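You operate a simulated robot arm through the tools that you are given. There is no shell and no other tool. Be economical: measure what you need, move in short steps, check, and stop when the job is done.

The job below is to be done with a simulated two-armed robot. You get a single attempt, and the scene is never put back.

Task
On the ottoman top, fold the dish cloth in half, so that its two long edges meet.

Only the result counts: the job must be done as asked and must still hold three seconds after the hand-in. Knocking over, shifting, dropping, spilling or breaking anything else fails it. Flat cloth is picked up by pressing the open fingertips on it (5 to 10 N) and closing them slowly along it; thin cloth reads only 2 to 8 mm in the jaws.

Robot
Two 7-joint arms with two-finger parallel grippers on one trunk, on a base that drives. Base frame: it is fixed to the floor where the robot stands at the start and does not move with it; the origin is under the middle of the robot, x ahead of it, y to its left, z up. Units: m, degrees, N and s.
The left shoulder is at the start at [0.07, 0.133, 0.956], the right one opposite. Places, roughly: ottoman top [0.5, 0, 0.4]. Payload 1.57 kg a hand.
The TCP of each hand is the grasp point between the finger pads, 0.03 m short of the fingertips. In the tool frame z runs along the fingers and y along their closing line. The gripper opens to 0.08 m. The fingers are 0.017 m wide and 0.012 m thick; the gripper's body (0.04 by 0.082 m) begins 0.08 m behind the TCP.
Orientation is told as [roll, pitch, yaw] about the base's x, y, z axes, in that order, counted from this pose: with the fingers straight down and closing along the base's y, the tool's x points along the base's -x, its y along +y and its z along -z.

Tools
- The arms move only by the tool apply_moves. It takes "left_series", "right_series" or both (then of equal length, played together; a hand with none holds still); each is one flat list of numbers, 7 for each row, row after row: the finger opening in cm, from 0 to 8, then the shift along the base's x, y, z in cm, then the turn, a rotation vector about the base's x, y, z in degrees. In form: [fingers, tx, ty, tz, ax, ay, az, fingers, tx, ty, tz, ax, ay, az, ...]. A call has 1 to 10 rows; each row shifts and turns the commanded pose from where the row before left it. Each row takes 0.2 s and may step no farther than 0.05 m and 8.6 degrees from the row before; otherwise, or with a gripper value out of range, the whole call is refused. A pose out of reach is approached as far as the arm can. The call stops where the force on the tool passes 40 N (or 10 N more than at its start, if that is more) or the arm is blocked; 0.2 s more then pass. Each finger travels about 0.153 m/s and halts on what it meets, pressing with about 40 N; the grip force reading is that of the motor and also rises with nothing between the fingers. The clock runs only during rows and for 0.2 s after the last one: add rows that do not move to give the fingers time. The reply holds the time, the measured pose of the TCP, the force on the tool along the base axes, the opening and the grip force, in the units named above and with some noise, with the torque about the TCP (base axes, N m) and any sound that the robot's microphone picked up, and new pictures: "pictures" is both (left out), scene, wrist or none (wrist: the cameras of the hands that moved).
- Cameras (640 x 400 px; columns grow to the right, rows downward): "scene" is now at [0.1263, -0.0234, 1.1918]; the picture's right is [-0.19, -0.98, -0.00], its down [-0.66, 0.13, -0.74] and it looks along [0.72, -0.14, -0.67] (base axes); focal length 223 px, centre (320, 200). "left" rides on the left gripper at [0.072, 0.007, -0.122] in its tool frame; the picture's right is [-0.09, 1.00, 0.00], its down [-0.84, -0.08, -0.54] and it looks along [-0.54, -0.05, 0.84] (tool axes); focal length 238 px, centre (320, 200). "right" rides on the right gripper at [0.072, -0.007, -0.122] in its tool frame; the picture's right is [0.09, 1.00, 0.00], its down [-0.84, 0.08, -0.54] and it looks along [-0.54, 0.05, 0.84] (tool axes); focal length 238 px, centre (320, 200).
- raise_lower(by): slides the trunk up (or, below 0, down) by that many m; the arms and the scene camera ride with it, the base frame stays. It gives what a move gives, with no picture.
- drive_base(legs): drives the robot by 1 to 6 legs, each [ahead, left, turn to the left] in m, m and degrees, along the robot's own axes; the way and the turn of a leg run together, so that a leg with both is an arc; at most 1.5 m and 180 degrees a leg. The arms and the cameras ride along, it lands a little off, and it stops where it bumps. It gives what a move gives, and a new picture of the scene camera.
- aim_head(pan, tilt): turns the head with the scene camera to pan (to the left, within 86 degrees either way) and tilt (down, from -29 to 69), counted from straight ahead of the robot. It gives what a move gives, and a new picture of the scene camera.
- point_at(camera, pixels): for up to 12 pixels [column, row] of the newest picture of that camera ("zoom" is the newest enlarged one), the place [x, y, z] in the base frame of the surface seen there, good to about 0.002 m, but the place of the scene camera against the robot may be out by one fixed shift of up to 0.025 m in any direction. The clock stands still meanwhile.
- inspect(camera, box): a new picture of the part [left, top, right, bottom] of that camera's present view, enlarged. The clock stands still meanwhile.
- hand_in(): hands the job in; it is judged then, once.

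Keep the steps short. Do not move on a guess: measure, check each grasp and each placing, and mend mistakes. In all there are 80 turns and 260 pictures (those below and enlarged ones count). Leave the grippers open and the arms clear of the work at the hand-in unless told otherwise, and finish with a single line.

The tools are called as name(argument=value, ...) on one line, values as JSON. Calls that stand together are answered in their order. apply_moves: Moves the arms, as the interface text tells. Its arguments: {"type":"object","properties":{"left_series":{"type":"array"},"right_series":{"type":"array"},"pictures":{"type":"string","enum":["both","scene","wrist","none"]}},"required":[]} The other tools are called the same way: raise_lower (by) slides the trunk up or down; drive_base (legs) drives the base; aim_head (pan, tilt) turns the head that bears the scene camera; point_at (camera, pixels) gives the place of the surface under pixels of a picture; inspect (camera, box) takes an enlarged picture of a part of a camera's view; hand_in () hands the job in.

At the start:

```text
clock: 0.0
left_tcp_pos: [0.5112, 0.0061, 0.9993]
left_tcp_rot: [-0.1, 0.0, 0.1]
left_force: [-0.1, 0.1, 1.0]
left_torque: [0.01, -0.01, 0.04]
left_gripper_width: 0.0799
left_grasp_force: 0.0
right_tcp_pos: [0.332, -0.3014, 0.699]
right_tcp_rot: [0.0, -0.1, 0.0]
right_force: [0.2, 0.2, 0.5]
right_torque: [-0.02, 0.03, 0.01]
right_gripper_width: 0.0799
right_grasp_force: 0.1
trunk travel left (down, up): [-0.53, 0.41]
robot x, y, heading: [0.0021, -0.0004, -0.1]
head pan, tilt: [-10.8, 42.4]
```

scene: 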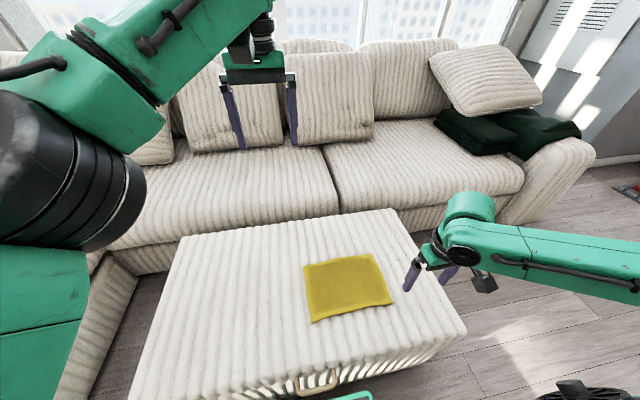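
right: 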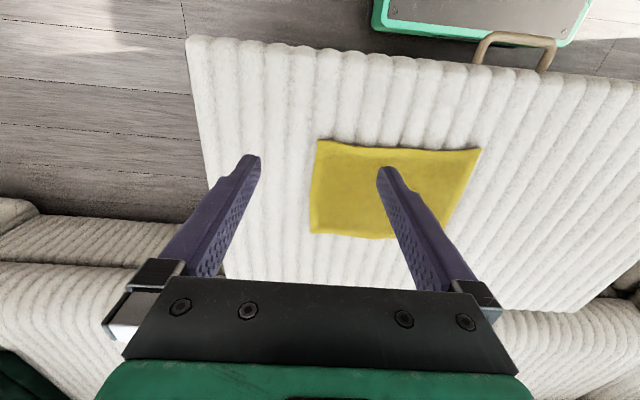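
left: 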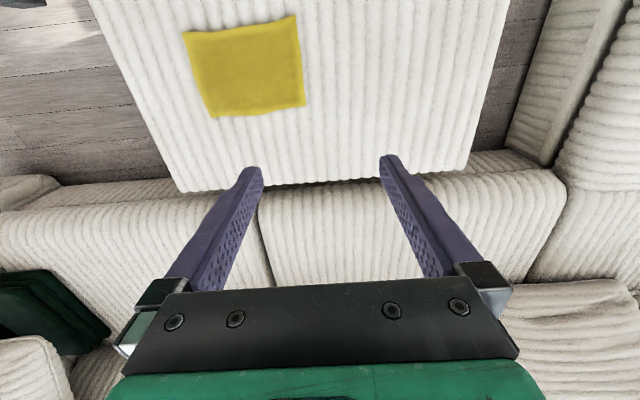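

I see the yellow cloth on the ottoman. First I measure its corners with the scene camera (about (304,265), (374,254), (393,303), (312,322)) and with both wrist cameras.

point_at(camera="scene", pixels=[[306, 267], [373, 256], [390, 302], [313, 320], [345, 285], [280, 290], [430, 320], [392, 215]])

point_at(camera="left", pixels=[[186, 34], [293, 18], [303, 104], [212, 115], [248, 65], [350, 100]])

point_at(camera="right", pixels=[[319, 143], [478, 152], [441, 228], [312, 231], [350, 190], [280, 180]])

inspect(camera="scene", box=[280, 230, 420, 340])

```text
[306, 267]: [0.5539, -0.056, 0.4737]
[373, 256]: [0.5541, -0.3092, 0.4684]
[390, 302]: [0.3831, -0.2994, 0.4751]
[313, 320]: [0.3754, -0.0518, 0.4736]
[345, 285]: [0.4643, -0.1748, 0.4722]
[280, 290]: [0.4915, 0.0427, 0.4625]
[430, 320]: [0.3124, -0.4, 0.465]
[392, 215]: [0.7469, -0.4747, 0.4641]
```

```text
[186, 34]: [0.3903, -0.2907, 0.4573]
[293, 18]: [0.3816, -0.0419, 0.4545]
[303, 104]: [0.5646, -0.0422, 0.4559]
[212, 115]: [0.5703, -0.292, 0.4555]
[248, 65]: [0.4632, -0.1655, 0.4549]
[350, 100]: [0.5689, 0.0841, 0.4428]
```

```text
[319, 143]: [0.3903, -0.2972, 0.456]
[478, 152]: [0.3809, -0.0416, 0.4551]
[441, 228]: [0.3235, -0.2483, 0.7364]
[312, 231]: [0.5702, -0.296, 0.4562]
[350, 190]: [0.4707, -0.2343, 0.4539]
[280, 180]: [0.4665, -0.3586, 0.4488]
```

```text
3.64 times, centred on (350, 285) of scene
```

zoom: 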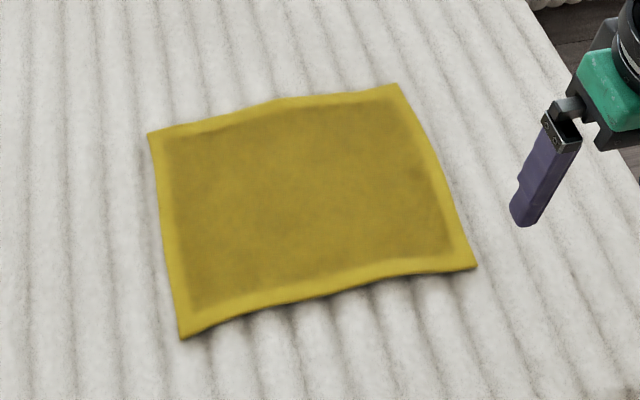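

The cloth spans x 0.385 to 0.568 and y -0.295 to -0.042, with z about 0.456, so its long edges run along y. I plan to fold the far edge onto the near one with both hands. Before driving closer I check the gap to the ottoman, including the handle at right-camera (515,45) and the green base plate at (480,30).

point_at(camera="right", pixels=[[515, 36], [480, 60], [545, 65], [480, 10], [480, 34], [400, 28], [560, 45], [250, 45], [420, 58], [620, 85]])

aim_head(pan=-10, tilt=65)

```text
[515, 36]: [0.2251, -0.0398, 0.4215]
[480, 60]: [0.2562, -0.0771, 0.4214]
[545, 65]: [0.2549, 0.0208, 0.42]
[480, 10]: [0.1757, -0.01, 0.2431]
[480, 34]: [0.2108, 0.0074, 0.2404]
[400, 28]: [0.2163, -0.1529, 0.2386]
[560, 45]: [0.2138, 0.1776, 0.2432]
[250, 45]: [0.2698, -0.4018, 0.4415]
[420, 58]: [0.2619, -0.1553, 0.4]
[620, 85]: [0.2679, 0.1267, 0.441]
```

```text
clock: 0.9
left_tcp_pos: [0.5105, 0.0074, 0.9994]
left_tcp_rot: [0.0, 0.0, 0.1]
left_force: [-0.7, -0.2, -1.1]
left_torque: [0.0, 0.01, -0.03]
left_gripper_width: 0.08
left_grasp_force: 0.0
right_tcp_pos: [0.3317, -0.3012, 0.6985]
right_tcp_rot: [0.0, 0.0, 0.0]
right_force: [-1.2, 0.7, -0.1]
right_torque: [-0.01, 0.01, -0.02]
right_gripper_width: 0.0798
right_grasp_force: 0.1
trunk travel left (down, up): [-0.53, 0.41]
robot x, y, heading: [0.0033, -0.0001, 0.1]
head pan, tilt: [-10.0, 65.0]
```

scene: 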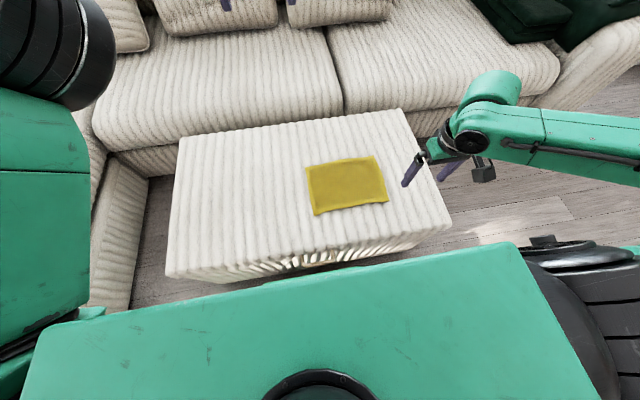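

The base front is at x about 0.22 and the ottoman front at about 0.26, so I can't drive closer and will go sideways and lower the trunk instead. First I measure the big green block in front of the camera, so that lowering it can't touch the ottoman or its handle.

point_at(camera="scene", pixels=[[480, 250], [300, 290], [120, 320], [300, 370], [320, 385], [560, 250], [310, 262], [540, 330], [620, 300], [510, 244]])

```text
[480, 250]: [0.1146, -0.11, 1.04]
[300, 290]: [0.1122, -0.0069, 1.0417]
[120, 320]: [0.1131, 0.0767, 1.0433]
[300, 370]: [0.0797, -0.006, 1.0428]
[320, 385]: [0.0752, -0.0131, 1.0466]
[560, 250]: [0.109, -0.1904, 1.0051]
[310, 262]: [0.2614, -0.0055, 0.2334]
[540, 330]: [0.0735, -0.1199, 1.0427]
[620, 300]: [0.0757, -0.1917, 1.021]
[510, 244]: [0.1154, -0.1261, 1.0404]
```

The chest front is only at x 0.12, so lowering is safe. I drive 0.17 m to the right to centre on the cloth.

drive_base(legs=[[0, -0.17, 0]])

raise_lower(by=-0.12)

```text
clock: 2.3
left_tcp_pos: [0.5097, -0.1594, 1.0]
left_tcp_rot: [0.0, 0.0, 0.3]
left_force: [-0.5, -0.4, -0.9]
left_torque: [0.04, 0.01, 0.0]
left_gripper_width: 0.08
left_grasp_force: 0.1
right_tcp_pos: [0.3339, -0.468, 0.6975]
right_tcp_rot: [0.0, 0.0, 0.3]
right_force: [0.6, 0.4, -0.5]
right_torque: [0.01, 0.01, 0.02]
right_gripper_width: 0.0801
right_grasp_force: 0.1
trunk travel left (down, up): [-0.53, 0.41]
robot x, y, heading: [0.0009, -0.1689, 0.5]
head pan, tilt: [-10.0, 65.0]
```

scene: 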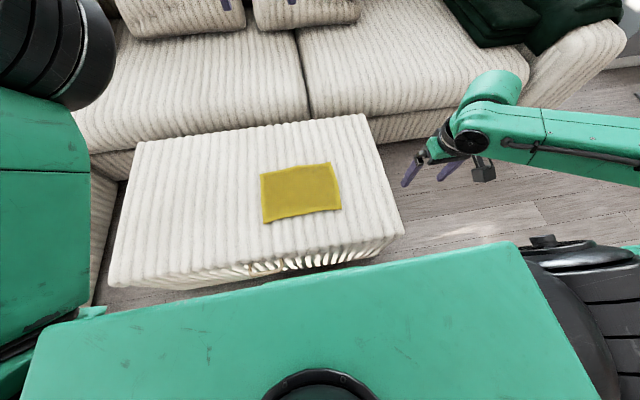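

```text
clock: 3.8
left_tcp_pos: [0.511, -0.1585, 0.8799]
left_tcp_rot: [0.0, 0.0, 0.3]
left_force: [0.3, -0.7, -0.6]
left_torque: [0.0, 0.02, -0.02]
left_gripper_width: 0.0801
left_grasp_force: 0.0
right_tcp_pos: [0.334, -0.4685, 0.5786]
right_tcp_rot: [0.0, 0.0, 0.4]
right_force: [-0.4, -0.4, 0.2]
right_torque: [-0.03, -0.03, 0.01]
right_gripper_width: 0.0799
right_grasp_force: 0.1
trunk travel left (down, up): [-0.41, 0.53]
robot x, y, heading: [-0.0015, -0.1679, 0.4]
head pan, tilt: [-10.0, 65.0]
```

Both hands have moved as expected. I bring them above the far corners: left to (0.555, -0.07, 0.58), right to (0.555, -0.265, 0.58), with fingers at 4 cm.

apply_moves(left_series=[4, 0.63, 1.27, -4.3, 0, 0, 0, 4, 0.63, 1.27, -4.3, 0, 0, 0, 4, 0.63, 1.27, -4.3, 0, 0, 0, 4, 0.63, 1.27, -4.3, 0, 0, 0, 4, 0.63, 1.27, -4.3, 0, 0, 0, 4, 0.63, 1.27, -4.3, 0, 0, 0, 4, 0.63, 1.27, -4.2, 0, 0, 0, 4, 0, 0, 0, 0, 0, 0], right_series=[4, 3.16, 2.9, 0, 0, 0, 0, 4, 3.16, 2.9, 0, 0, 0, 0, 4, 3.16, 2.9, 0, 0, 0, 0, 4, 3.16, 2.9, 0, 0, 0, 0, 4, 3.16, 2.9, 0, 0, 0, 0, 4, 3.16, 2.9, 0, 0, 0, 0, 4, 3.16, 2.9, 0, 0, 0, 0, 4, 0, 0, 0, 0, 0, 0])

```text
clock: 5.6
left_tcp_pos: [0.5566, -0.067, 0.5775]
left_tcp_rot: [0.0, 0.0, 0.2]
left_force: [0.0, 0.2, 0.1]
left_torque: [-0.02, -0.05, 0.03]
left_gripper_width: 0.04
left_grasp_force: 0.1
right_tcp_pos: [0.5562, -0.2633, 0.5801]
right_tcp_rot: [0.1, 0.1, 0.3]
right_force: [-0.2, -0.4, -0.1]
right_torque: [0.01, 0.01, -0.01]
right_gripper_width: 0.0401
right_grasp_force: 0.0
trunk travel left (down, up): [-0.41, 0.53]
robot x, y, heading: [-0.0002, -0.1691, 0.3]
head pan, tilt: [-10.0, 65.0]
```

scene: 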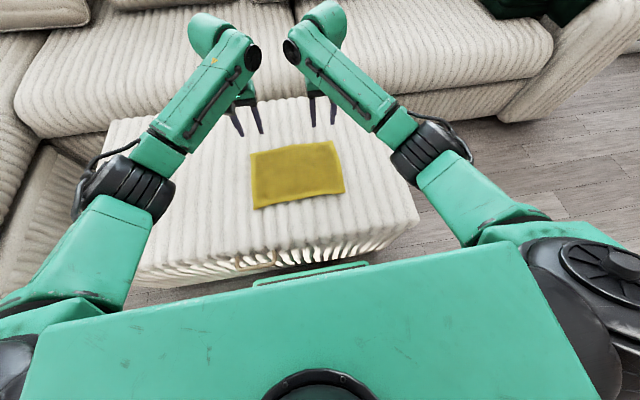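
right: 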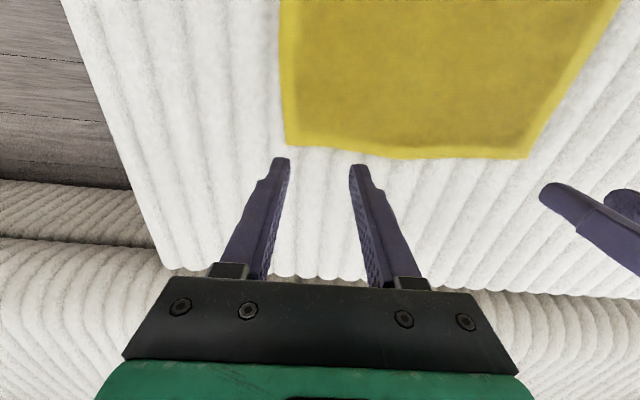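
left: 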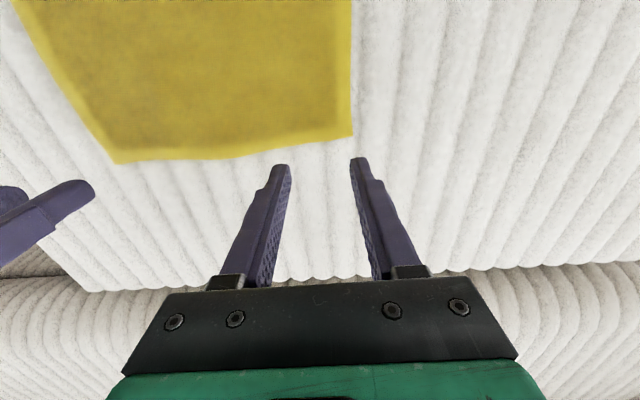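

Both hands reached their poses. I measure the far edge and corners accurately with the wrist cameras.

point_at(camera="right", pixels=[[288, 142], [330, 147], [400, 155], [460, 155], [523, 154], [282, 40], [330, 110], [330, 165]])

point_at(camera="left", pixels=[[349, 132], [300, 140], [240, 152], [180, 157], [122, 159], [349, 40], [310, 100], [310, 155]])

```text
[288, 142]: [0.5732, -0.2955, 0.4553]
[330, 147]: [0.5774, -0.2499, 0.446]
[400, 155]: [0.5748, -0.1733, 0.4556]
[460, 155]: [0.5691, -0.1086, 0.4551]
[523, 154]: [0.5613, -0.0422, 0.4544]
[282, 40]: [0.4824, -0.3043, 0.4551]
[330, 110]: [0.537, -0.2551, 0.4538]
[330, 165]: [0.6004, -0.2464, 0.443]
```

```text
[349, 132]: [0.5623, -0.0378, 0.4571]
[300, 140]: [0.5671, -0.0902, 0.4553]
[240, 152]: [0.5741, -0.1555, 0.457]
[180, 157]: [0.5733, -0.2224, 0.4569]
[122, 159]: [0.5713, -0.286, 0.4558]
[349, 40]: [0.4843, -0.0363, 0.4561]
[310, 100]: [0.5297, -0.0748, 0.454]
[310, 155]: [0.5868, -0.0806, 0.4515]
```

The far edge runs from (0.575, -0.295) to (0.564, -0.040), z about 0.456. I set the fingers to 3 cm, centred just inside the edge, and lower the TCP to about 0.488, just above contact.

apply_moves(left_series=[3, 0, -0.1, -4, 0, 0, 0, 3, 0, 0, -3, 0, 0, 0, 3, 0, 0, -1, 0, 0, 0, 3, 0, 0, -0.7, 0, 0, 0, 3, 0, 0, 0, 0, 0, 0], right_series=[3, 1.1, -0.4, -4, 0, 0, 0, 3, 0, 0, -3, 0, 0, 0, 3, 0, 0, -1, 0, 0, 0, 3, 0, 0, -1.0, 0, 0, 0, 3, 0, 0, 0, 0, 0, 0])

```text
clock: 6.8
left_tcp_pos: [0.5545, -0.0696, 0.4919]
left_tcp_rot: [-0.1, 0.0, 0.3]
left_force: [-0.2, -0.2, -0.8]
left_torque: [0.02, -0.04, -0.02]
left_gripper_width: 0.0298
left_grasp_force: 0.0
right_tcp_pos: [0.5663, -0.2688, 0.4873]
right_tcp_rot: [0.0, 0.0, 0.4]
right_force: [-0.7, 0.6, 0.8]
right_torque: [0.0, 0.0, -0.01]
right_gripper_width: 0.0302
right_grasp_force: 0.2
trunk travel left (down, up): [-0.41, 0.53]
robot x, y, heading: [0.0025, -0.1678, 0.0]
head pan, tilt: [-10.0, 65.0]
```

scene: 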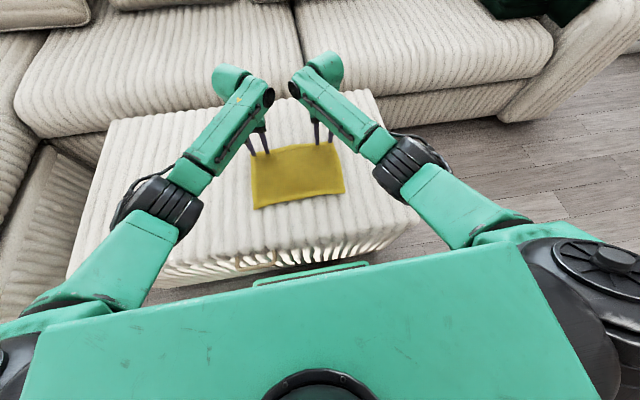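
right: 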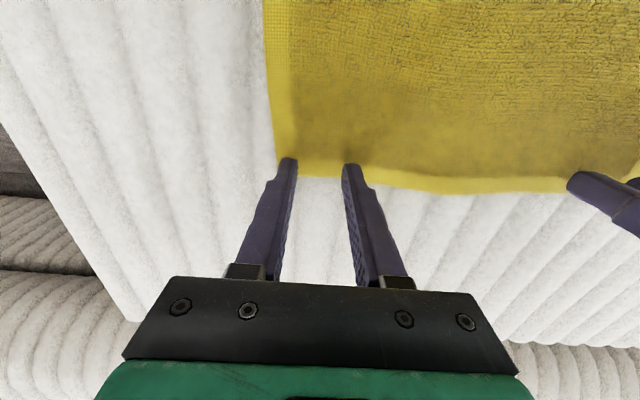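
left: 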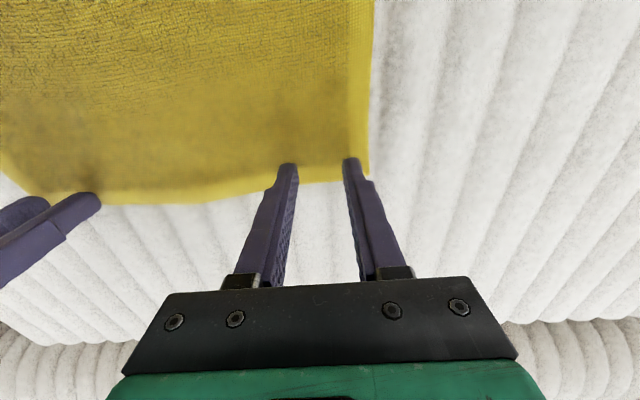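

The fingertips sit just inside the edge in both wrist views (tips at row 160, edge at row 178). I lower in small steps to get pressing force.

apply_moves(left_series=[3, 0, 0, -0.4, 0, 0, 0, 3, 0, 0, -0.2, 0, 0, 0, 3, 0, 0, -0.2, 0, 0, 0], right_series=[3, 0, 0, -0.1, 0, 0, 0, 3, 0, 0, -0.1, 0, 0, 0, 3, 0, 0, -0.2, 0, 0, 0], pictures="none")

```text
clock: 7.6
left_tcp_pos: [0.5546, -0.0698, 0.4858]
left_tcp_rot: [0.0, 0.1, 0.3]
left_force: [1.4, 0.8, 1.7]
left_torque: [0.03, -0.03, 0.0]
left_gripper_width: 0.03
left_grasp_force: 0.0
right_tcp_pos: [0.5671, -0.2682, 0.484]
right_tcp_rot: [0.1, 0.1, 0.3]
right_force: [-0.6, 0.0, 1.0]
right_torque: [-0.02, 0.0, -0.01]
right_gripper_width: 0.0299
right_grasp_force: 0.0
trunk travel left (down, up): [-0.41, 0.53]
robot x, y, heading: [0.0027, -0.1688, 0.2]
head pan, tilt: [-10.0, 65.0]
```

Force is about 1 N on each hand, so contact is only starting. I go down another 4 mm in steps.

apply_moves(left_series=[3, 0, 0, -0.2, 0, 0, 0, 3, 0, 0, -0.1, 0, 0, 0, 3, 0, 0, -0.1, 0, 0, 0], right_series=[3, 0, 0, -0.2, 0, 0, 0, 3, 0, 0, -0.1, 0, 0, 0, 3, 0, 0, -0.1, 0, 0, 0], pictures="none")

```text
clock: 8.4
left_tcp_pos: [0.5542, -0.071, 0.4827]
left_tcp_rot: [0.0, -0.3, 0.3]
left_force: [2.4, -0.4, 8.3]
left_torque: [0.03, -0.09, -0.02]
left_gripper_width: 0.0299
left_grasp_force: 0.1
right_tcp_pos: [0.5669, -0.2694, 0.4823]
right_tcp_rot: [0.0, -0.3, 0.3]
right_force: [4.0, 2.2, 9.7]
right_torque: [0.02, -0.06, 0.01]
right_gripper_width: 0.0296
right_grasp_force: 0.1
trunk travel left (down, up): [-0.41, 0.53]
robot x, y, heading: [0.0007, -0.1682, 0.3]
head pan, tilt: [-10.0, 65.0]
```

Pressing at 8 to 10 N is right. I close both grippers slowly along the cloth.

apply_moves(left_series=[2.6, 0, 0, 0, 0, 0, 0, 2.2, 0, 0, 0, 0, 0, 0, 1.8, 0, 0, 0, 0, 0, 0, 1.4, 0, 0, 0, 0, 0, 0, 1.0, 0, 0, 0, 0, 0, 0, 0.7, 0, 0, 0, 0, 0, 0, 0.4, 0, 0, 0, 0, 0, 0, 0.1, 0, 0, 0, 0, 0, 0, 0, 0, 0, 0, 0, 0, 0, 0, 0, 0, 0, 0, 0, 0], right_series=[2.6, 0, 0, 0, 0, 0, 0, 2.2, 0, 0, 0, 0, 0, 0, 1.8, 0, 0, 0, 0, 0, 0, 1.4, 0, 0, 0, 0, 0, 0, 1.0, 0, 0, 0, 0, 0, 0, 0.7, 0, 0, 0, 0, 0, 0, 0.4, 0, 0, 0, 0, 0, 0, 0.1, 0, 0, 0, 0, 0, 0, 0, 0, 0, 0, 0, 0, 0, 0, 0, 0, 0, 0, 0, 0])

```text
clock: 10.6
left_tcp_pos: [0.5524, -0.0724, 0.4832]
left_tcp_rot: [-0.2, -0.2, 0.2]
left_force: [-1.0, -19.7, 7.6]
left_torque: [-0.6, -0.02, -0.03]
left_gripper_width: 0.0044
left_grasp_force: 25.0
right_tcp_pos: [0.5656, -0.2667, 0.4829]
right_tcp_rot: [0.2, -0.2, 0.3]
right_force: [-3.1, 20.4, 13.2]
right_torque: [0.63, 0.02, 0.03]
right_gripper_width: 0.0044
right_grasp_force: 24.7
trunk travel left (down, up): [-0.41, 0.53]
robot x, y, heading: [-0.0003, -0.1702, 0.2]
head pan, tilt: [-10.0, 65.0]
```

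scene: 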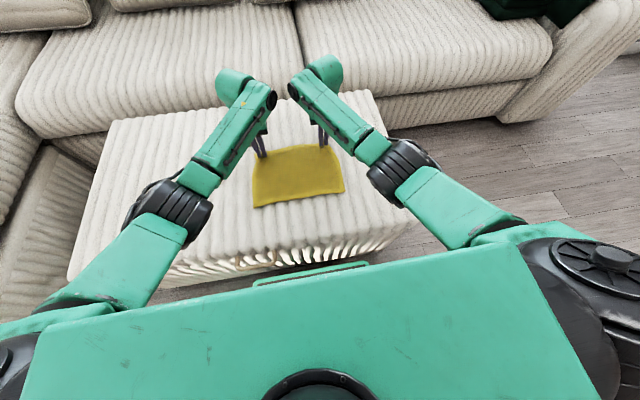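
right: 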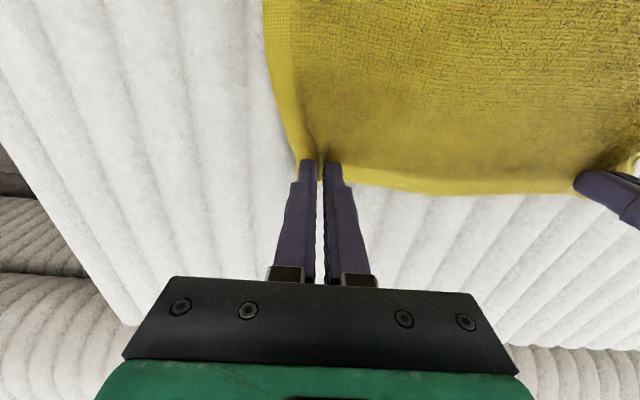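
left: 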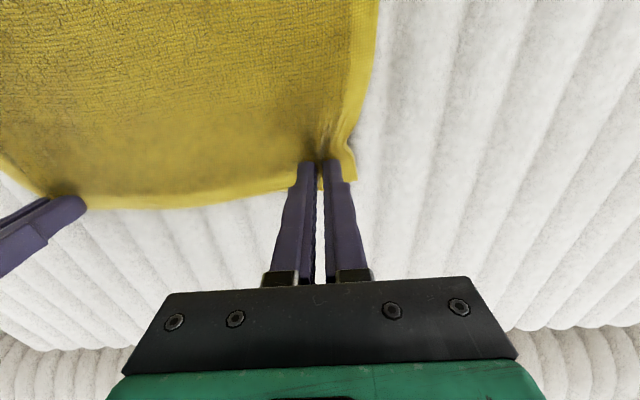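

Both hands read 4.4 mm, so cloth is in the jaws, but about 20 N of tension pulls the hands together. I bring them inward a little and lift 3 cm to check the grasp.

apply_moves(left_series=[0, 0, -0.4, 0.2, 0, 0, 0, 0, 0, -0.4, 0.3, 0, 0, 0, 0, 0, 0, 1, 0, 0, 0, 0, 0, 0, 1.5, 0, 0, 0, 0, 0, 0, 0, 0, 0, 0], right_series=[0, 0, 0.4, 0.2, 0, 0, 0, 0, 0, 0.4, 0.3, 0, 0, 0, 0, 0, 0, 1, 0, 0, 0, 0, 0, 0, 1.5, 0, 0, 0, 0, 0, 0, 0, 0, 0, 0])

```text
clock: 11.8
left_tcp_pos: [0.5555, -0.0793, 0.51]
left_tcp_rot: [0.0, 0.0, 0.3]
left_force: [0.4, -0.8, 0.4]
left_torque: [0.0, -0.01, -0.04]
left_gripper_width: 0.0037
left_grasp_force: 24.8
right_tcp_pos: [0.5661, -0.2606, 0.5106]
right_tcp_rot: [-0.2, 0.1, 0.3]
right_force: [0.9, 1.3, 0.4]
right_torque: [0.0, -0.02, -0.01]
right_gripper_width: 0.0035
right_grasp_force: 24.4
trunk travel left (down, up): [-0.41, 0.53]
robot x, y, heading: [0.0009, -0.1687, 0.1]
head pan, tilt: [-10.0, 65.0]
```

scene: 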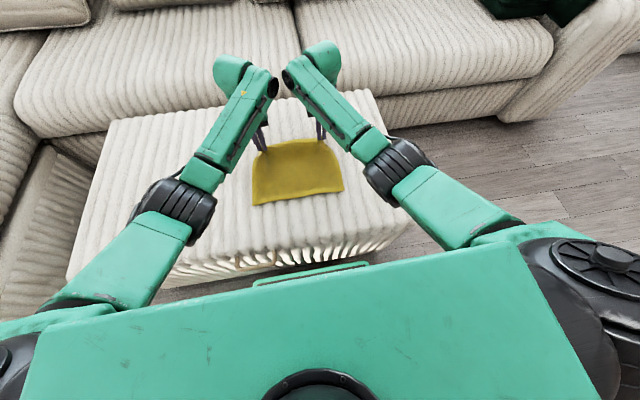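
right: 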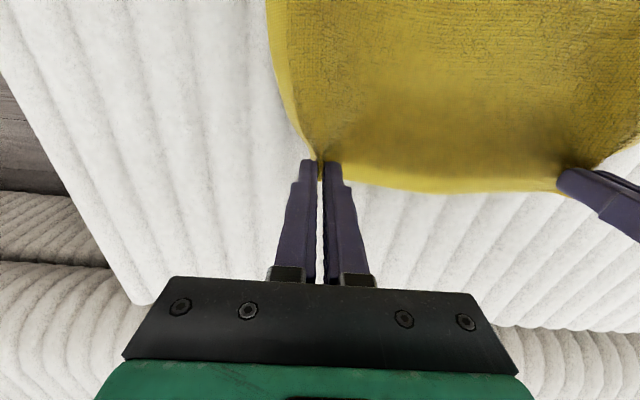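
left: 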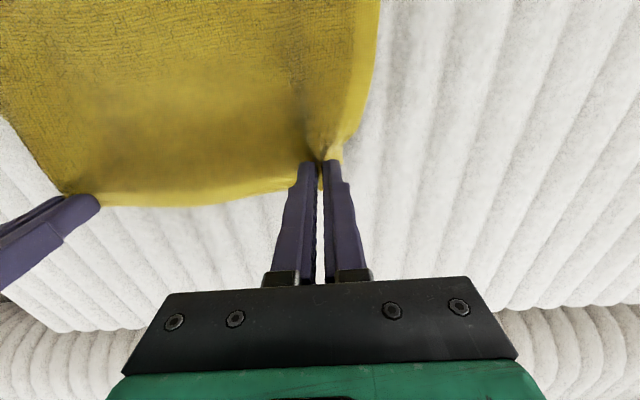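

The grip holds at 3.6 mm and forces are near zero. I start the fold arc: lifting and moving back toward the robot, while tilting the fingers forward (turn about -y) so the edge turns over properly. The first half goes to about 32° tilt.

apply_moves(left_series=[0, -1.57, 0, 1.1, 0, -8, 0, 0, -1.57, 0, 1.1, 0, -8, 0, 0, -1.85, 0, 0.95, 0, -8, 0, 0, -1.85, 0, 0.95, 0, -8, 0, 0, 0, 0, 0, 0, 0, 0], right_series=[0, -1.57, 0, 1.1, 0, -8, 0, 0, -1.57, 0, 1.1, 0, -8, 0, 0, -1.85, 0, 0.95, 0, -8, 0, 0, -1.85, 0, 0.95, 0, -8, 0, 0, 0, 0, 0, 0, 0, 0])

```text
clock: 13.0
left_tcp_pos: [0.4869, -0.0791, 0.553]
left_tcp_rot: [-0.2, -32.1, 0.4]
left_force: [0.6, -0.4, -0.3]
left_torque: [0.02, 0.02, -0.03]
left_gripper_width: 0.0037
left_grasp_force: 24.5
right_tcp_pos: [0.4968, -0.2622, 0.5512]
right_tcp_rot: [-0.3, -32.2, 0.3]
right_force: [0.4, 1.5, -0.7]
right_torque: [-0.05, 0.03, 0.03]
right_gripper_width: 0.0035
right_grasp_force: 24.8
trunk travel left (down, up): [-0.41, 0.53]
robot x, y, heading: [0.0009, -0.1673, 0.1]
head pan, tilt: [-10.0, 65.0]
```

scene: 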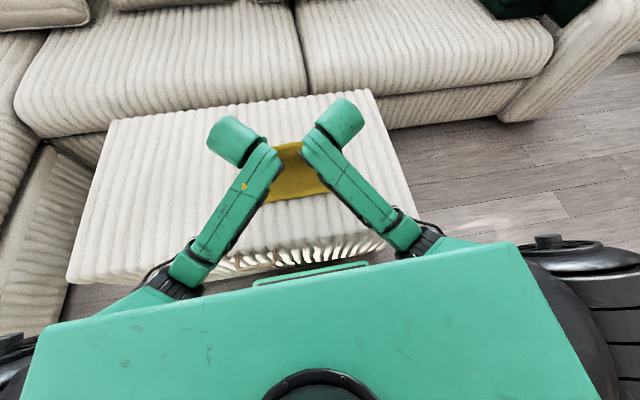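
right: 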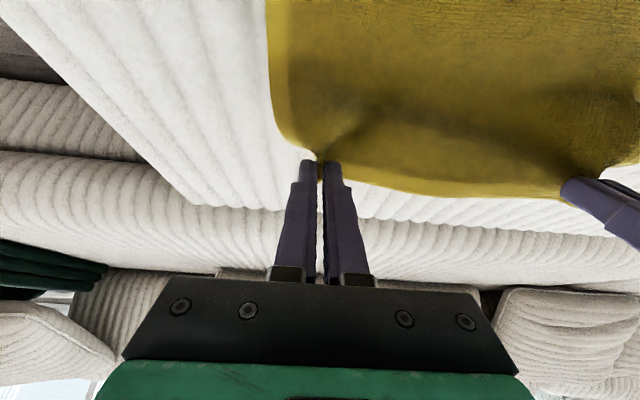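
left: 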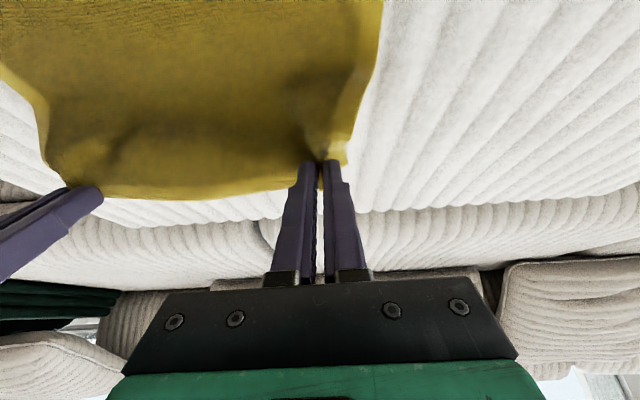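

The tracking is good and the cloth is lifting. I continue the arc to about 48° tilt, past the fold line.

apply_moves(left_series=[0, -2.29, 0, 0.06, 0, -8, 0, 0, -2.29, 0, 0.06, 0, -8, 0, 0, 0, 0, 0, 0, 0, 0], right_series=[0, -2.29, 0, 0.06, 0, -8, 0, 0, -2.29, 0, 0.06, 0, -8, 0, 0, 0, 0, 0, 0, 0, 0])

```text
clock: 13.8
left_tcp_pos: [0.4406, -0.0778, 0.5519]
left_tcp_rot: [-0.4, -48.1, 0.5]
left_force: [-0.1, -1.5, 0.3]
left_torque: [-0.02, 0.01, 0.01]
left_gripper_width: 0.0039
left_grasp_force: 24.6
right_tcp_pos: [0.4509, -0.2606, 0.5529]
right_tcp_rot: [-0.3, -48.1, 0.4]
right_force: [0.4, 0.6, 0.4]
right_torque: [-0.01, 0.0, 0.05]
right_gripper_width: 0.0037
right_grasp_force: 24.8
trunk travel left (down, up): [-0.41, 0.53]
robot x, y, heading: [0.0022, -0.1665, 0.1]
head pan, tilt: [-10.0, 65.0]
```

scene: 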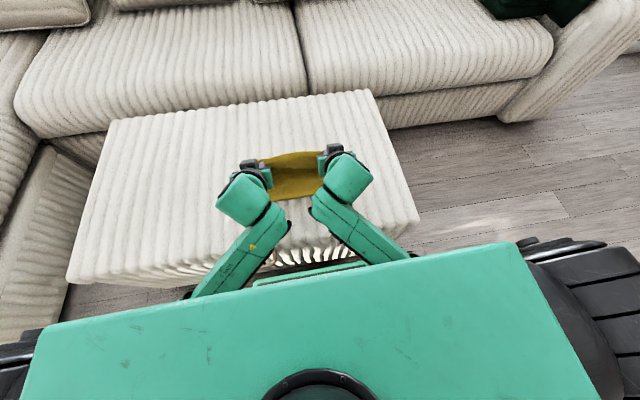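
right: 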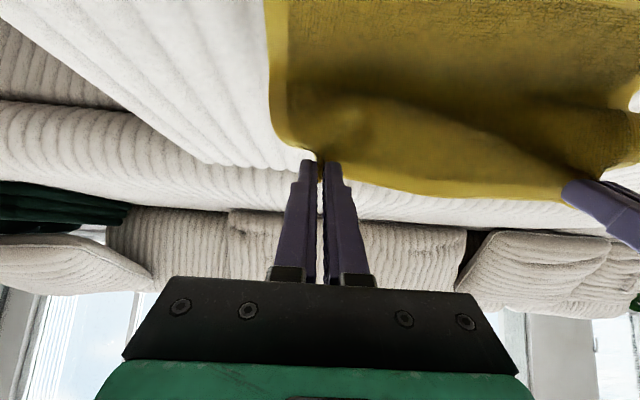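
left: 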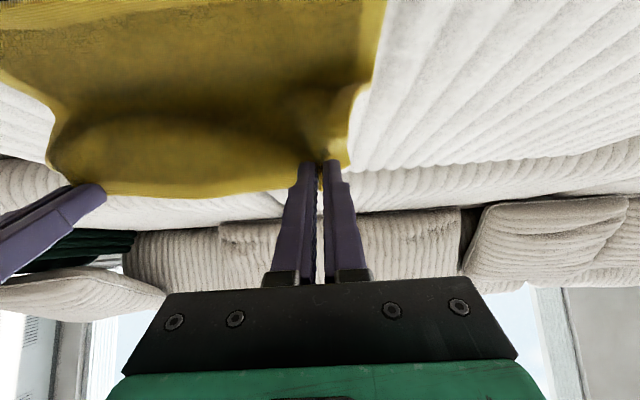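

The grip holds. Before going lower I check the arm heights above the ottoman and whether the near edge stayed put, by zooming in the scene view.

inspect(camera="scene", box=[200, 130, 400, 280])

point_at(camera="scene", pixels=[[248, 195], [270, 215], [240, 255], [210, 290], [345, 180], [330, 200], [370, 240], [295, 195], [298, 205]])

```text
2.67 times, centred on (300, 205) of scene
```

zoom: 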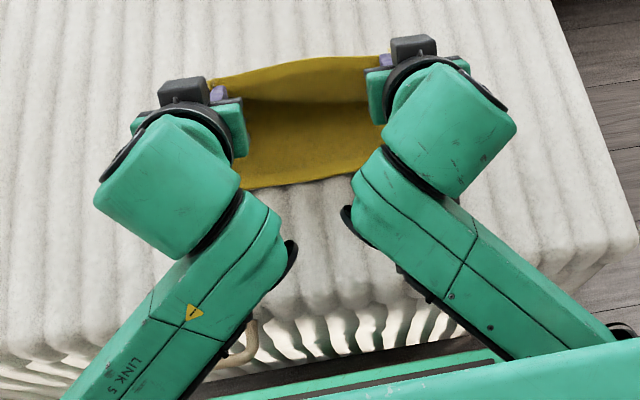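

```text
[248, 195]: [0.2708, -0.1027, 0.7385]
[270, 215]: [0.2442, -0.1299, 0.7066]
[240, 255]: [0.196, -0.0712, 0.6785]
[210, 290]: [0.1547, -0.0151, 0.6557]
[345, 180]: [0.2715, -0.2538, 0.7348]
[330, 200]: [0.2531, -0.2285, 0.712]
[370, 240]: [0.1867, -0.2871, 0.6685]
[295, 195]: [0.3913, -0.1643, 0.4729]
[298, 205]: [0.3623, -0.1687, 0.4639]
```

Forearms are well clear (z above 0.65) and the near edge is unmoved. I continue the arc down toward the near edge, stopping about 3 cm above the cloth.

apply_moves(left_series=[0, -2.12, 0, -0.9, 0, -4, 0, 0, -2.12, 0, -1.05, 0, -4, 0, 0, -1.75, 0, -1.3, 0, 0, 0, 0, -1.6, 0, -1.5, 0, 0, 0, 0, 0, 0, 0, 0, 0, 0], right_series=[0, -2.12, 0, -0.9, 0, -4, 0, 0, -2.12, 0, -1.05, 0, -4, 0, 0, -1.75, 0, -1.3, 0, 0, 0, 0, -1.6, 0, -1.5, 0, 0, 0, 0, 0, 0, 0, 0, 0, 0])

inspect(camera="scene", box=[200, 130, 400, 280])

```text
clock: 15.0
left_tcp_pos: [0.3661, -0.0791, 0.5038]
left_tcp_rot: [-0.6, -55.9, 0.5]
left_force: [0.1, 0.6, -0.6]
left_torque: [-0.01, 0.03, -0.02]
left_gripper_width: 0.0039
left_grasp_force: 24.6
right_tcp_pos: [0.3758, -0.2608, 0.5054]
right_tcp_rot: [-0.5, -56.0, 0.5]
right_force: [-0.5, -1.0, -0.5]
right_torque: [0.0, -0.01, 0.0]
right_gripper_width: 0.0036
right_grasp_force: 25.0
trunk travel left (down, up): [-0.41, 0.53]
robot x, y, heading: [0.0007, -0.1669, 0.2]
head pan, tilt: [-10.0, 65.0]
```

scene: 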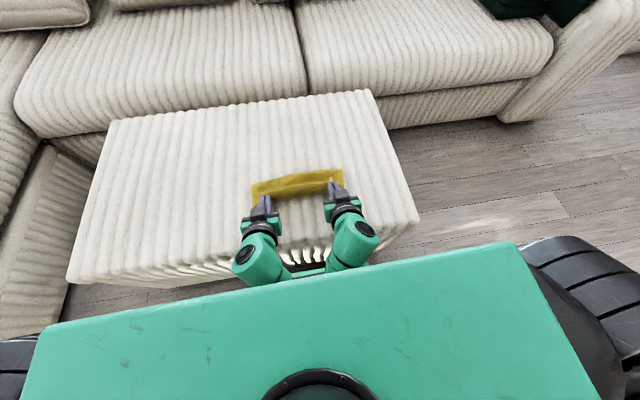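
right: 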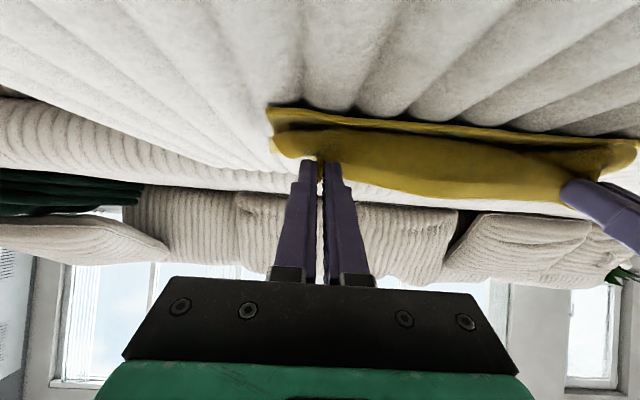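
left: 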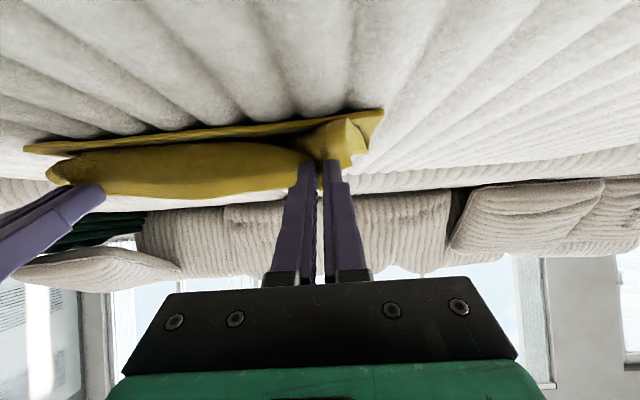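

```text
2.67 times, centred on (300, 205) of scene
```

zoom: 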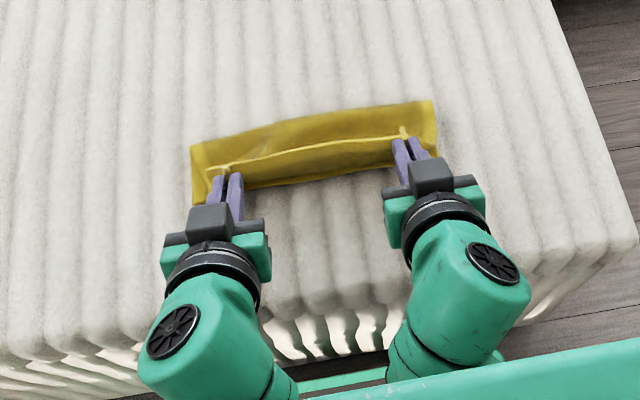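

This looks very good: the edge runs above the near edge with a small flap turned up. I tilt 8° more and lower about 1.1 cm, so the top layer lies on the lower one.

apply_moves(left_series=[0, -0.19, 0, -0.33, 0, -8, 0, 0, 0, 0, -0.6, 0, 0, 0, 0, 0, 0, -0.5, 0, 0, 0, 0, 0, 0, 0, 0, 0, 0], right_series=[0, -0.19, 0, -0.33, 0, -8, 0, 0, 0, 0, -0.6, 0, 0, 0, 0, 0, 0, -0.5, 0, 0, 0, 0, 0, 0, 0, 0, 0, 0])

inspect(camera="scene", box=[230, 150, 370, 240])

```text
clock: 16.0
left_tcp_pos: [0.3632, -0.0785, 0.4916]
left_tcp_rot: [-0.6, -64.0, 0.9]
left_force: [-0.6, -1.0, -0.3]
left_torque: [0.03, -0.01, -0.02]
left_gripper_width: 0.0039
left_grasp_force: 24.7
right_tcp_pos: [0.3734, -0.2617, 0.4892]
right_tcp_rot: [-0.5, -63.9, 0.3]
right_force: [0.3, 0.7, -0.2]
right_torque: [0.0, 0.0, 0.05]
right_gripper_width: 0.0035
right_grasp_force: 24.5
trunk travel left (down, up): [-0.41, 0.53]
robot x, y, heading: [0.0025, -0.1687, 0.2]
head pan, tilt: [-10.0, 65.0]
```

scene: 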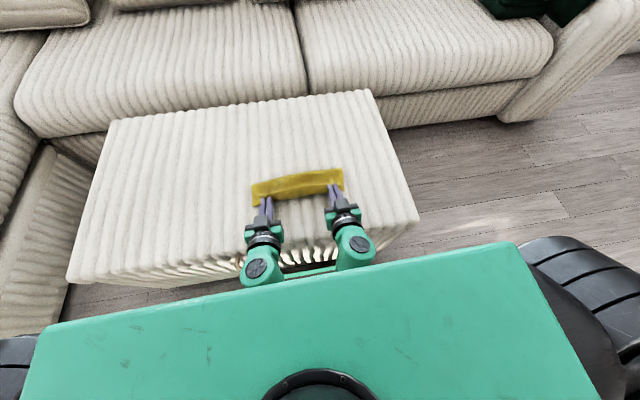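
right: 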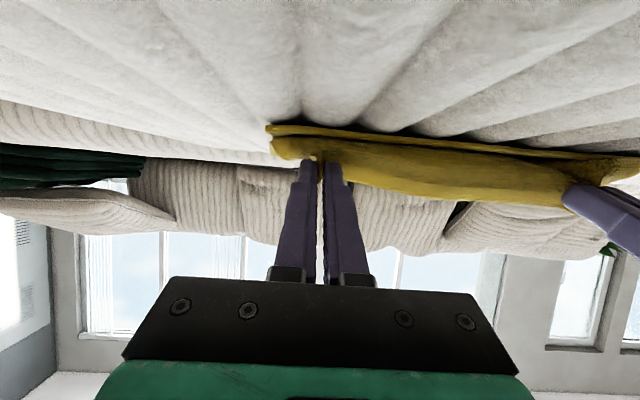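
left: 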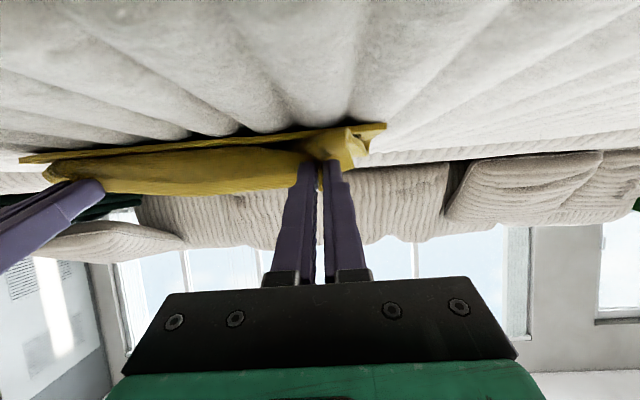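

```text
4.44 times, centred on (300, 195) of scene
```

zoom: 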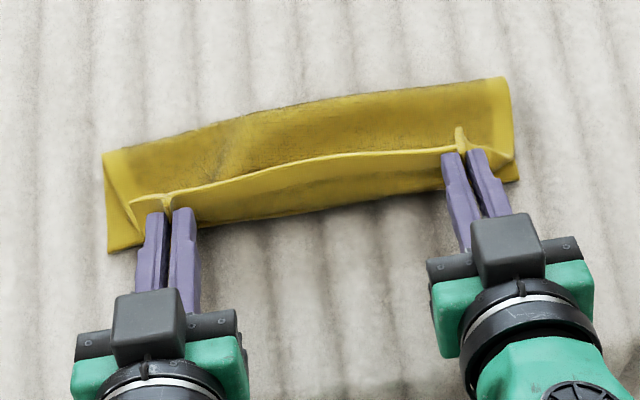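

The edge stands as a small flap, with its bottom at the near edge. I release slowly, opening the fingers to 3 cm in place.

apply_moves(left_series=[0.6, 0, 0, -0.2, 0, 0, 0, 1.0, 0, 0, 0, 0, 0, 0, 1.5, 0, 0, 0, 0, 0, 0, 2.0, 0, 0, 0, 0, 0, 0, 2.5, 0, 0, 0, 0, 0, 0, 3, 0, 0, 0, 0, 0, 0, 3, 0, 0, 0, 0, 0, 0], right_series=[0.6, 0, 0, -0.2, 0, 0, 0, 1.0, 0, 0, 0, 0, 0, 0, 1.5, 0, 0, 0, 0, 0, 0, 2.0, 0, 0, 0, 0, 0, 0, 2.5, 0, 0, 0, 0, 0, 0, 3, 0, 0, 0, 0, 0, 0, 3, 0, 0, 0, 0, 0, 0], pictures="wrist")

inspect(camera="scene", box=[230, 150, 370, 240])

```text
clock: 17.6
left_tcp_pos: [0.3631, -0.0789, 0.4893]
left_tcp_rot: [-0.7, -64.0, 0.7]
left_force: [-0.6, -0.7, -0.5]
left_torque: [0.01, 0.05, 0.03]
left_gripper_width: 0.03
left_grasp_force: 0.0
right_tcp_pos: [0.3736, -0.261, 0.4881]
right_tcp_rot: [-0.7, -64.0, 0.5]
right_force: [0.1, -0.6, 0.0]
right_torque: [0.05, 0.0, 0.01]
right_gripper_width: 0.0296
right_grasp_force: 0.0
trunk travel left (down, up): [-0.41, 0.53]
robot x, y, heading: [0.0003, -0.167, 0.2]
head pan, tilt: [-10.0, 65.0]
```

right: 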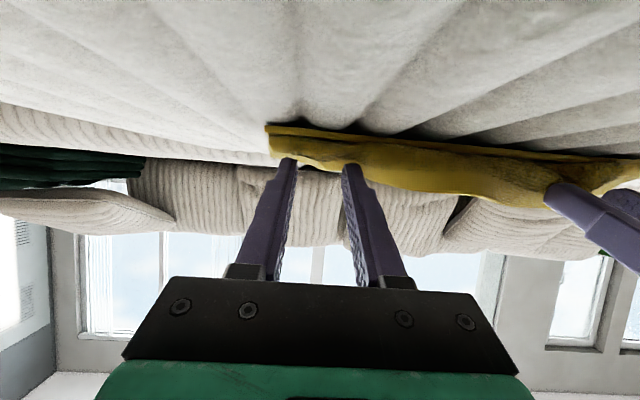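
left: 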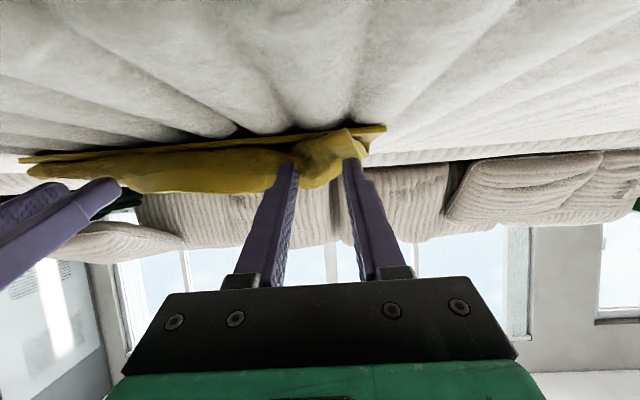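

```text
4.44 times, centred on (300, 195) of scene
```

zoom: 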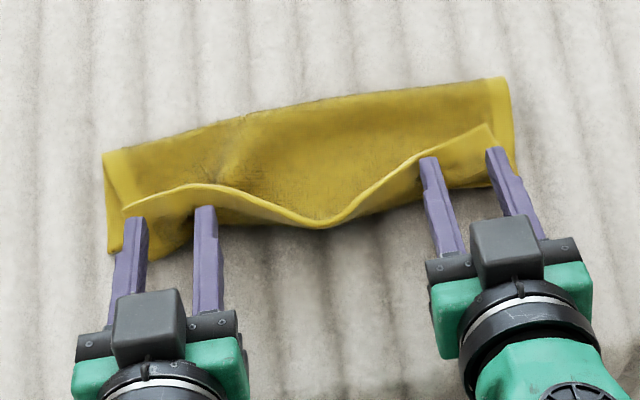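

Released. The middle has fallen over to the near side, while the parts beside the fingers still stand up. I retract the hands slowly along the finger direction (back and slightly up).

apply_moves(left_series=[3, -0.9, 0, 0.3, 0, 0, 0, 3, -0.9, 0, 0.4, 0, 0, 0, 3, -0.9, 0, 0.44, 0, 0, 0, 3, -1.35, 0, 0.8, 0, 0, 0, 3, -1.35, 0, 1.0, 0, 0, 0, 3, 0, 0, 0, 0, 0, 0], right_series=[3, -0.9, 0, 0.3, 0, 0, 0, 3, -0.9, 0, 0.4, 0, 0, 0, 3, -0.9, 0, 0.44, 0, 0, 0, 3, -1.35, 0, 0.8, 0, 0, 0, 3, -1.35, 0, 1.0, 0, 0, 0, 3, 0, 0, 0, 0, 0, 0], pictures="wrist")

inspect(camera="scene", box=[230, 150, 370, 240])

```text
clock: 19.0
left_tcp_pos: [0.3082, -0.0785, 0.5182]
left_tcp_rot: [-0.7, -64.0, 0.8]
left_force: [-0.3, 0.1, -0.1]
left_torque: [0.02, 0.02, -0.01]
left_gripper_width: 0.0301
left_grasp_force: 0.1
right_tcp_pos: [0.3204, -0.2609, 0.5185]
right_tcp_rot: [-0.7, -64.1, 0.6]
right_force: [-0.5, 0.6, -0.6]
right_torque: [0.02, 0.01, 0.0]
right_gripper_width: 0.03
right_grasp_force: 0.3
trunk travel left (down, up): [-0.41, 0.53]
robot x, y, heading: [-0.0008, -0.1635, 0.1]
head pan, tilt: [-10.0, 65.0]
```

right: 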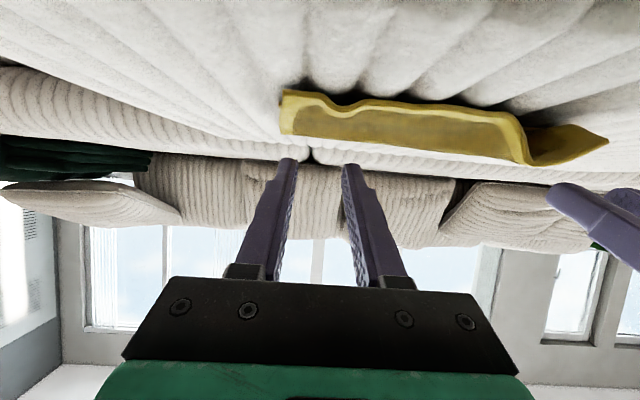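
left: 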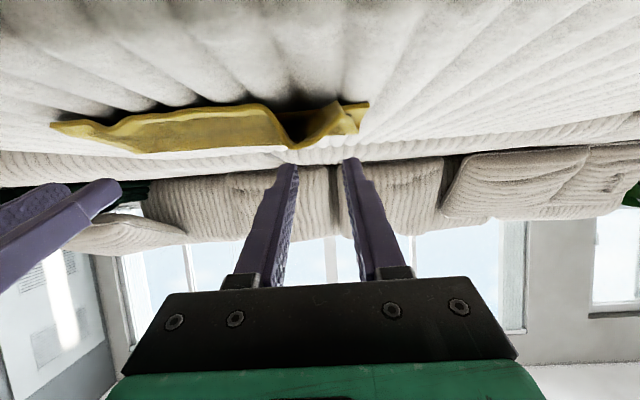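

```text
4.44 times, centred on (300, 195) of scene
```

zoom: 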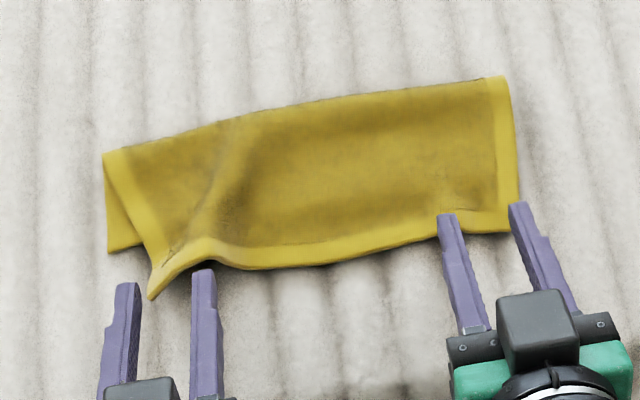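

The cloth folded over well. The left corner still has a wrinkle and is pulled in, and the edge seems to overshoot slightly. I retract further and up to get a clear view, then measure.

apply_moves(left_series=[3, -1, 1, 3, 0, 8, 0, 3, -1, 1, 3, 0, 8, 0, 3, -1, 2, 3, 0, 8, 0, 3, 0, 2, 3, 0, 8, 0, 3, 0, 2, 3, 0, 8, 0, 3, 0, 2, 2, 0, 8, 0, 3, 0, 2, 0, 0, 8, 0, 3, 0, 2, 0, 0, 8, 0], right_series=[3, -1, -1, 3, 0, 8, 0, 3, -1, -1, 3, 0, 8, 0, 3, -1, -2, 3, 0, 8, 0, 3, 0, -2, 3, 0, 8, 0, 3, 0, -2, 3, 0, 8, 0, 3, 0, -2, 2, 0, 8, 0, 3, 0, -2, 0, 0, 8, 0, 3, 0, -2, 0, 0, 8, 0], pictures="both")

inspect(camera="scene", box=[230, 150, 370, 240])

```text
clock: 19.7
left_tcp_pos: [0.2574, -0.0653, 0.4923]
left_tcp_rot: [14.7, -39.6, -19.9]
left_force: [-0.1, 0.5, 0.1]
left_torque: [0.01, 0.0, 0.01]
left_gripper_width: 0.0301
left_grasp_force: 0.2
left hand out of reach, approached as far as the arm can: row 2, 3
right_tcp_pos: [0.2867, -0.257, 0.5118]
right_tcp_rot: [-9.9, -43.0, 17.1]
right_force: [-0.3, -0.2, 0.0]
right_torque: [0.01, -0.06, 0.0]
right_gripper_width: 0.03
right_grasp_force: 0.0
right hand out of reach, approached as far as the arm can: row 2, 3
trunk travel left (down, up): [-0.41, 0.53]
robot x, y, heading: [-0.0004, -0.17, 0.1]
head pan, tilt: [-10.0, 65.0]
stopped in row 3 (left hand): the arm was blocked; the commanded pose is now the measured one
```

scene: 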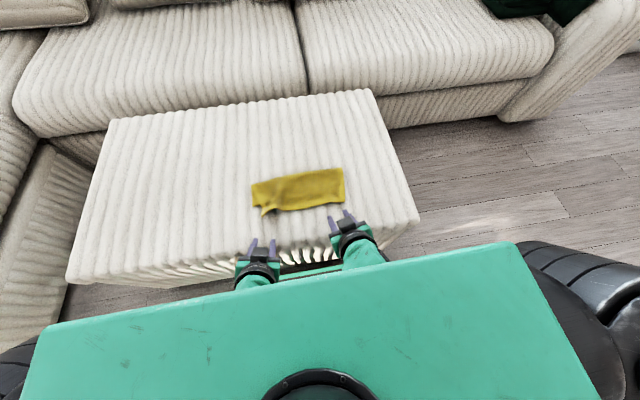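
right: 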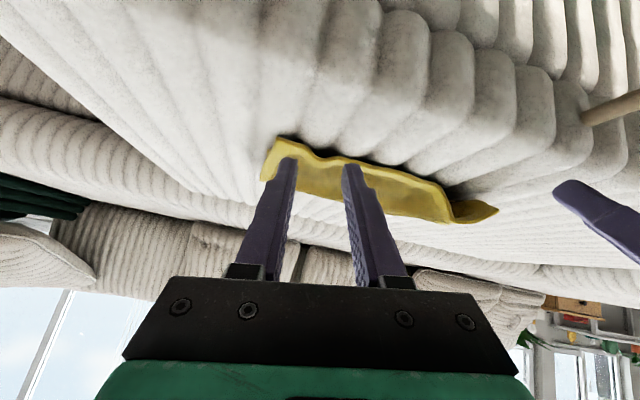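
left: 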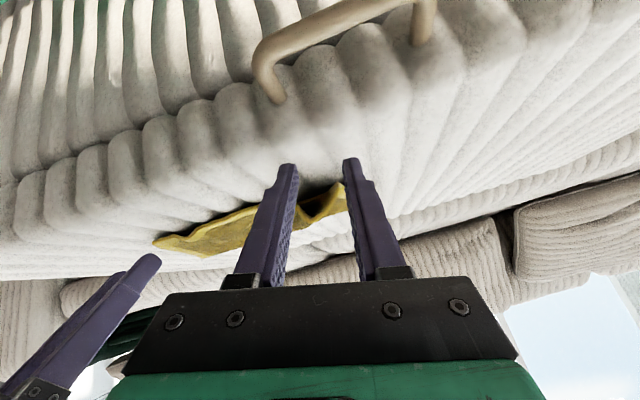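

```text
4.44 times, centred on (300, 195) of scene
```

zoom: 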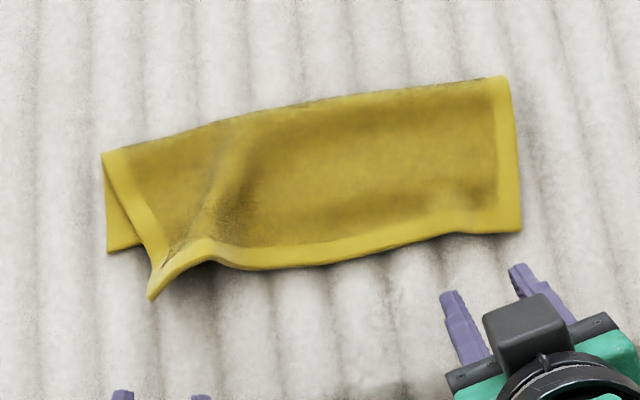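

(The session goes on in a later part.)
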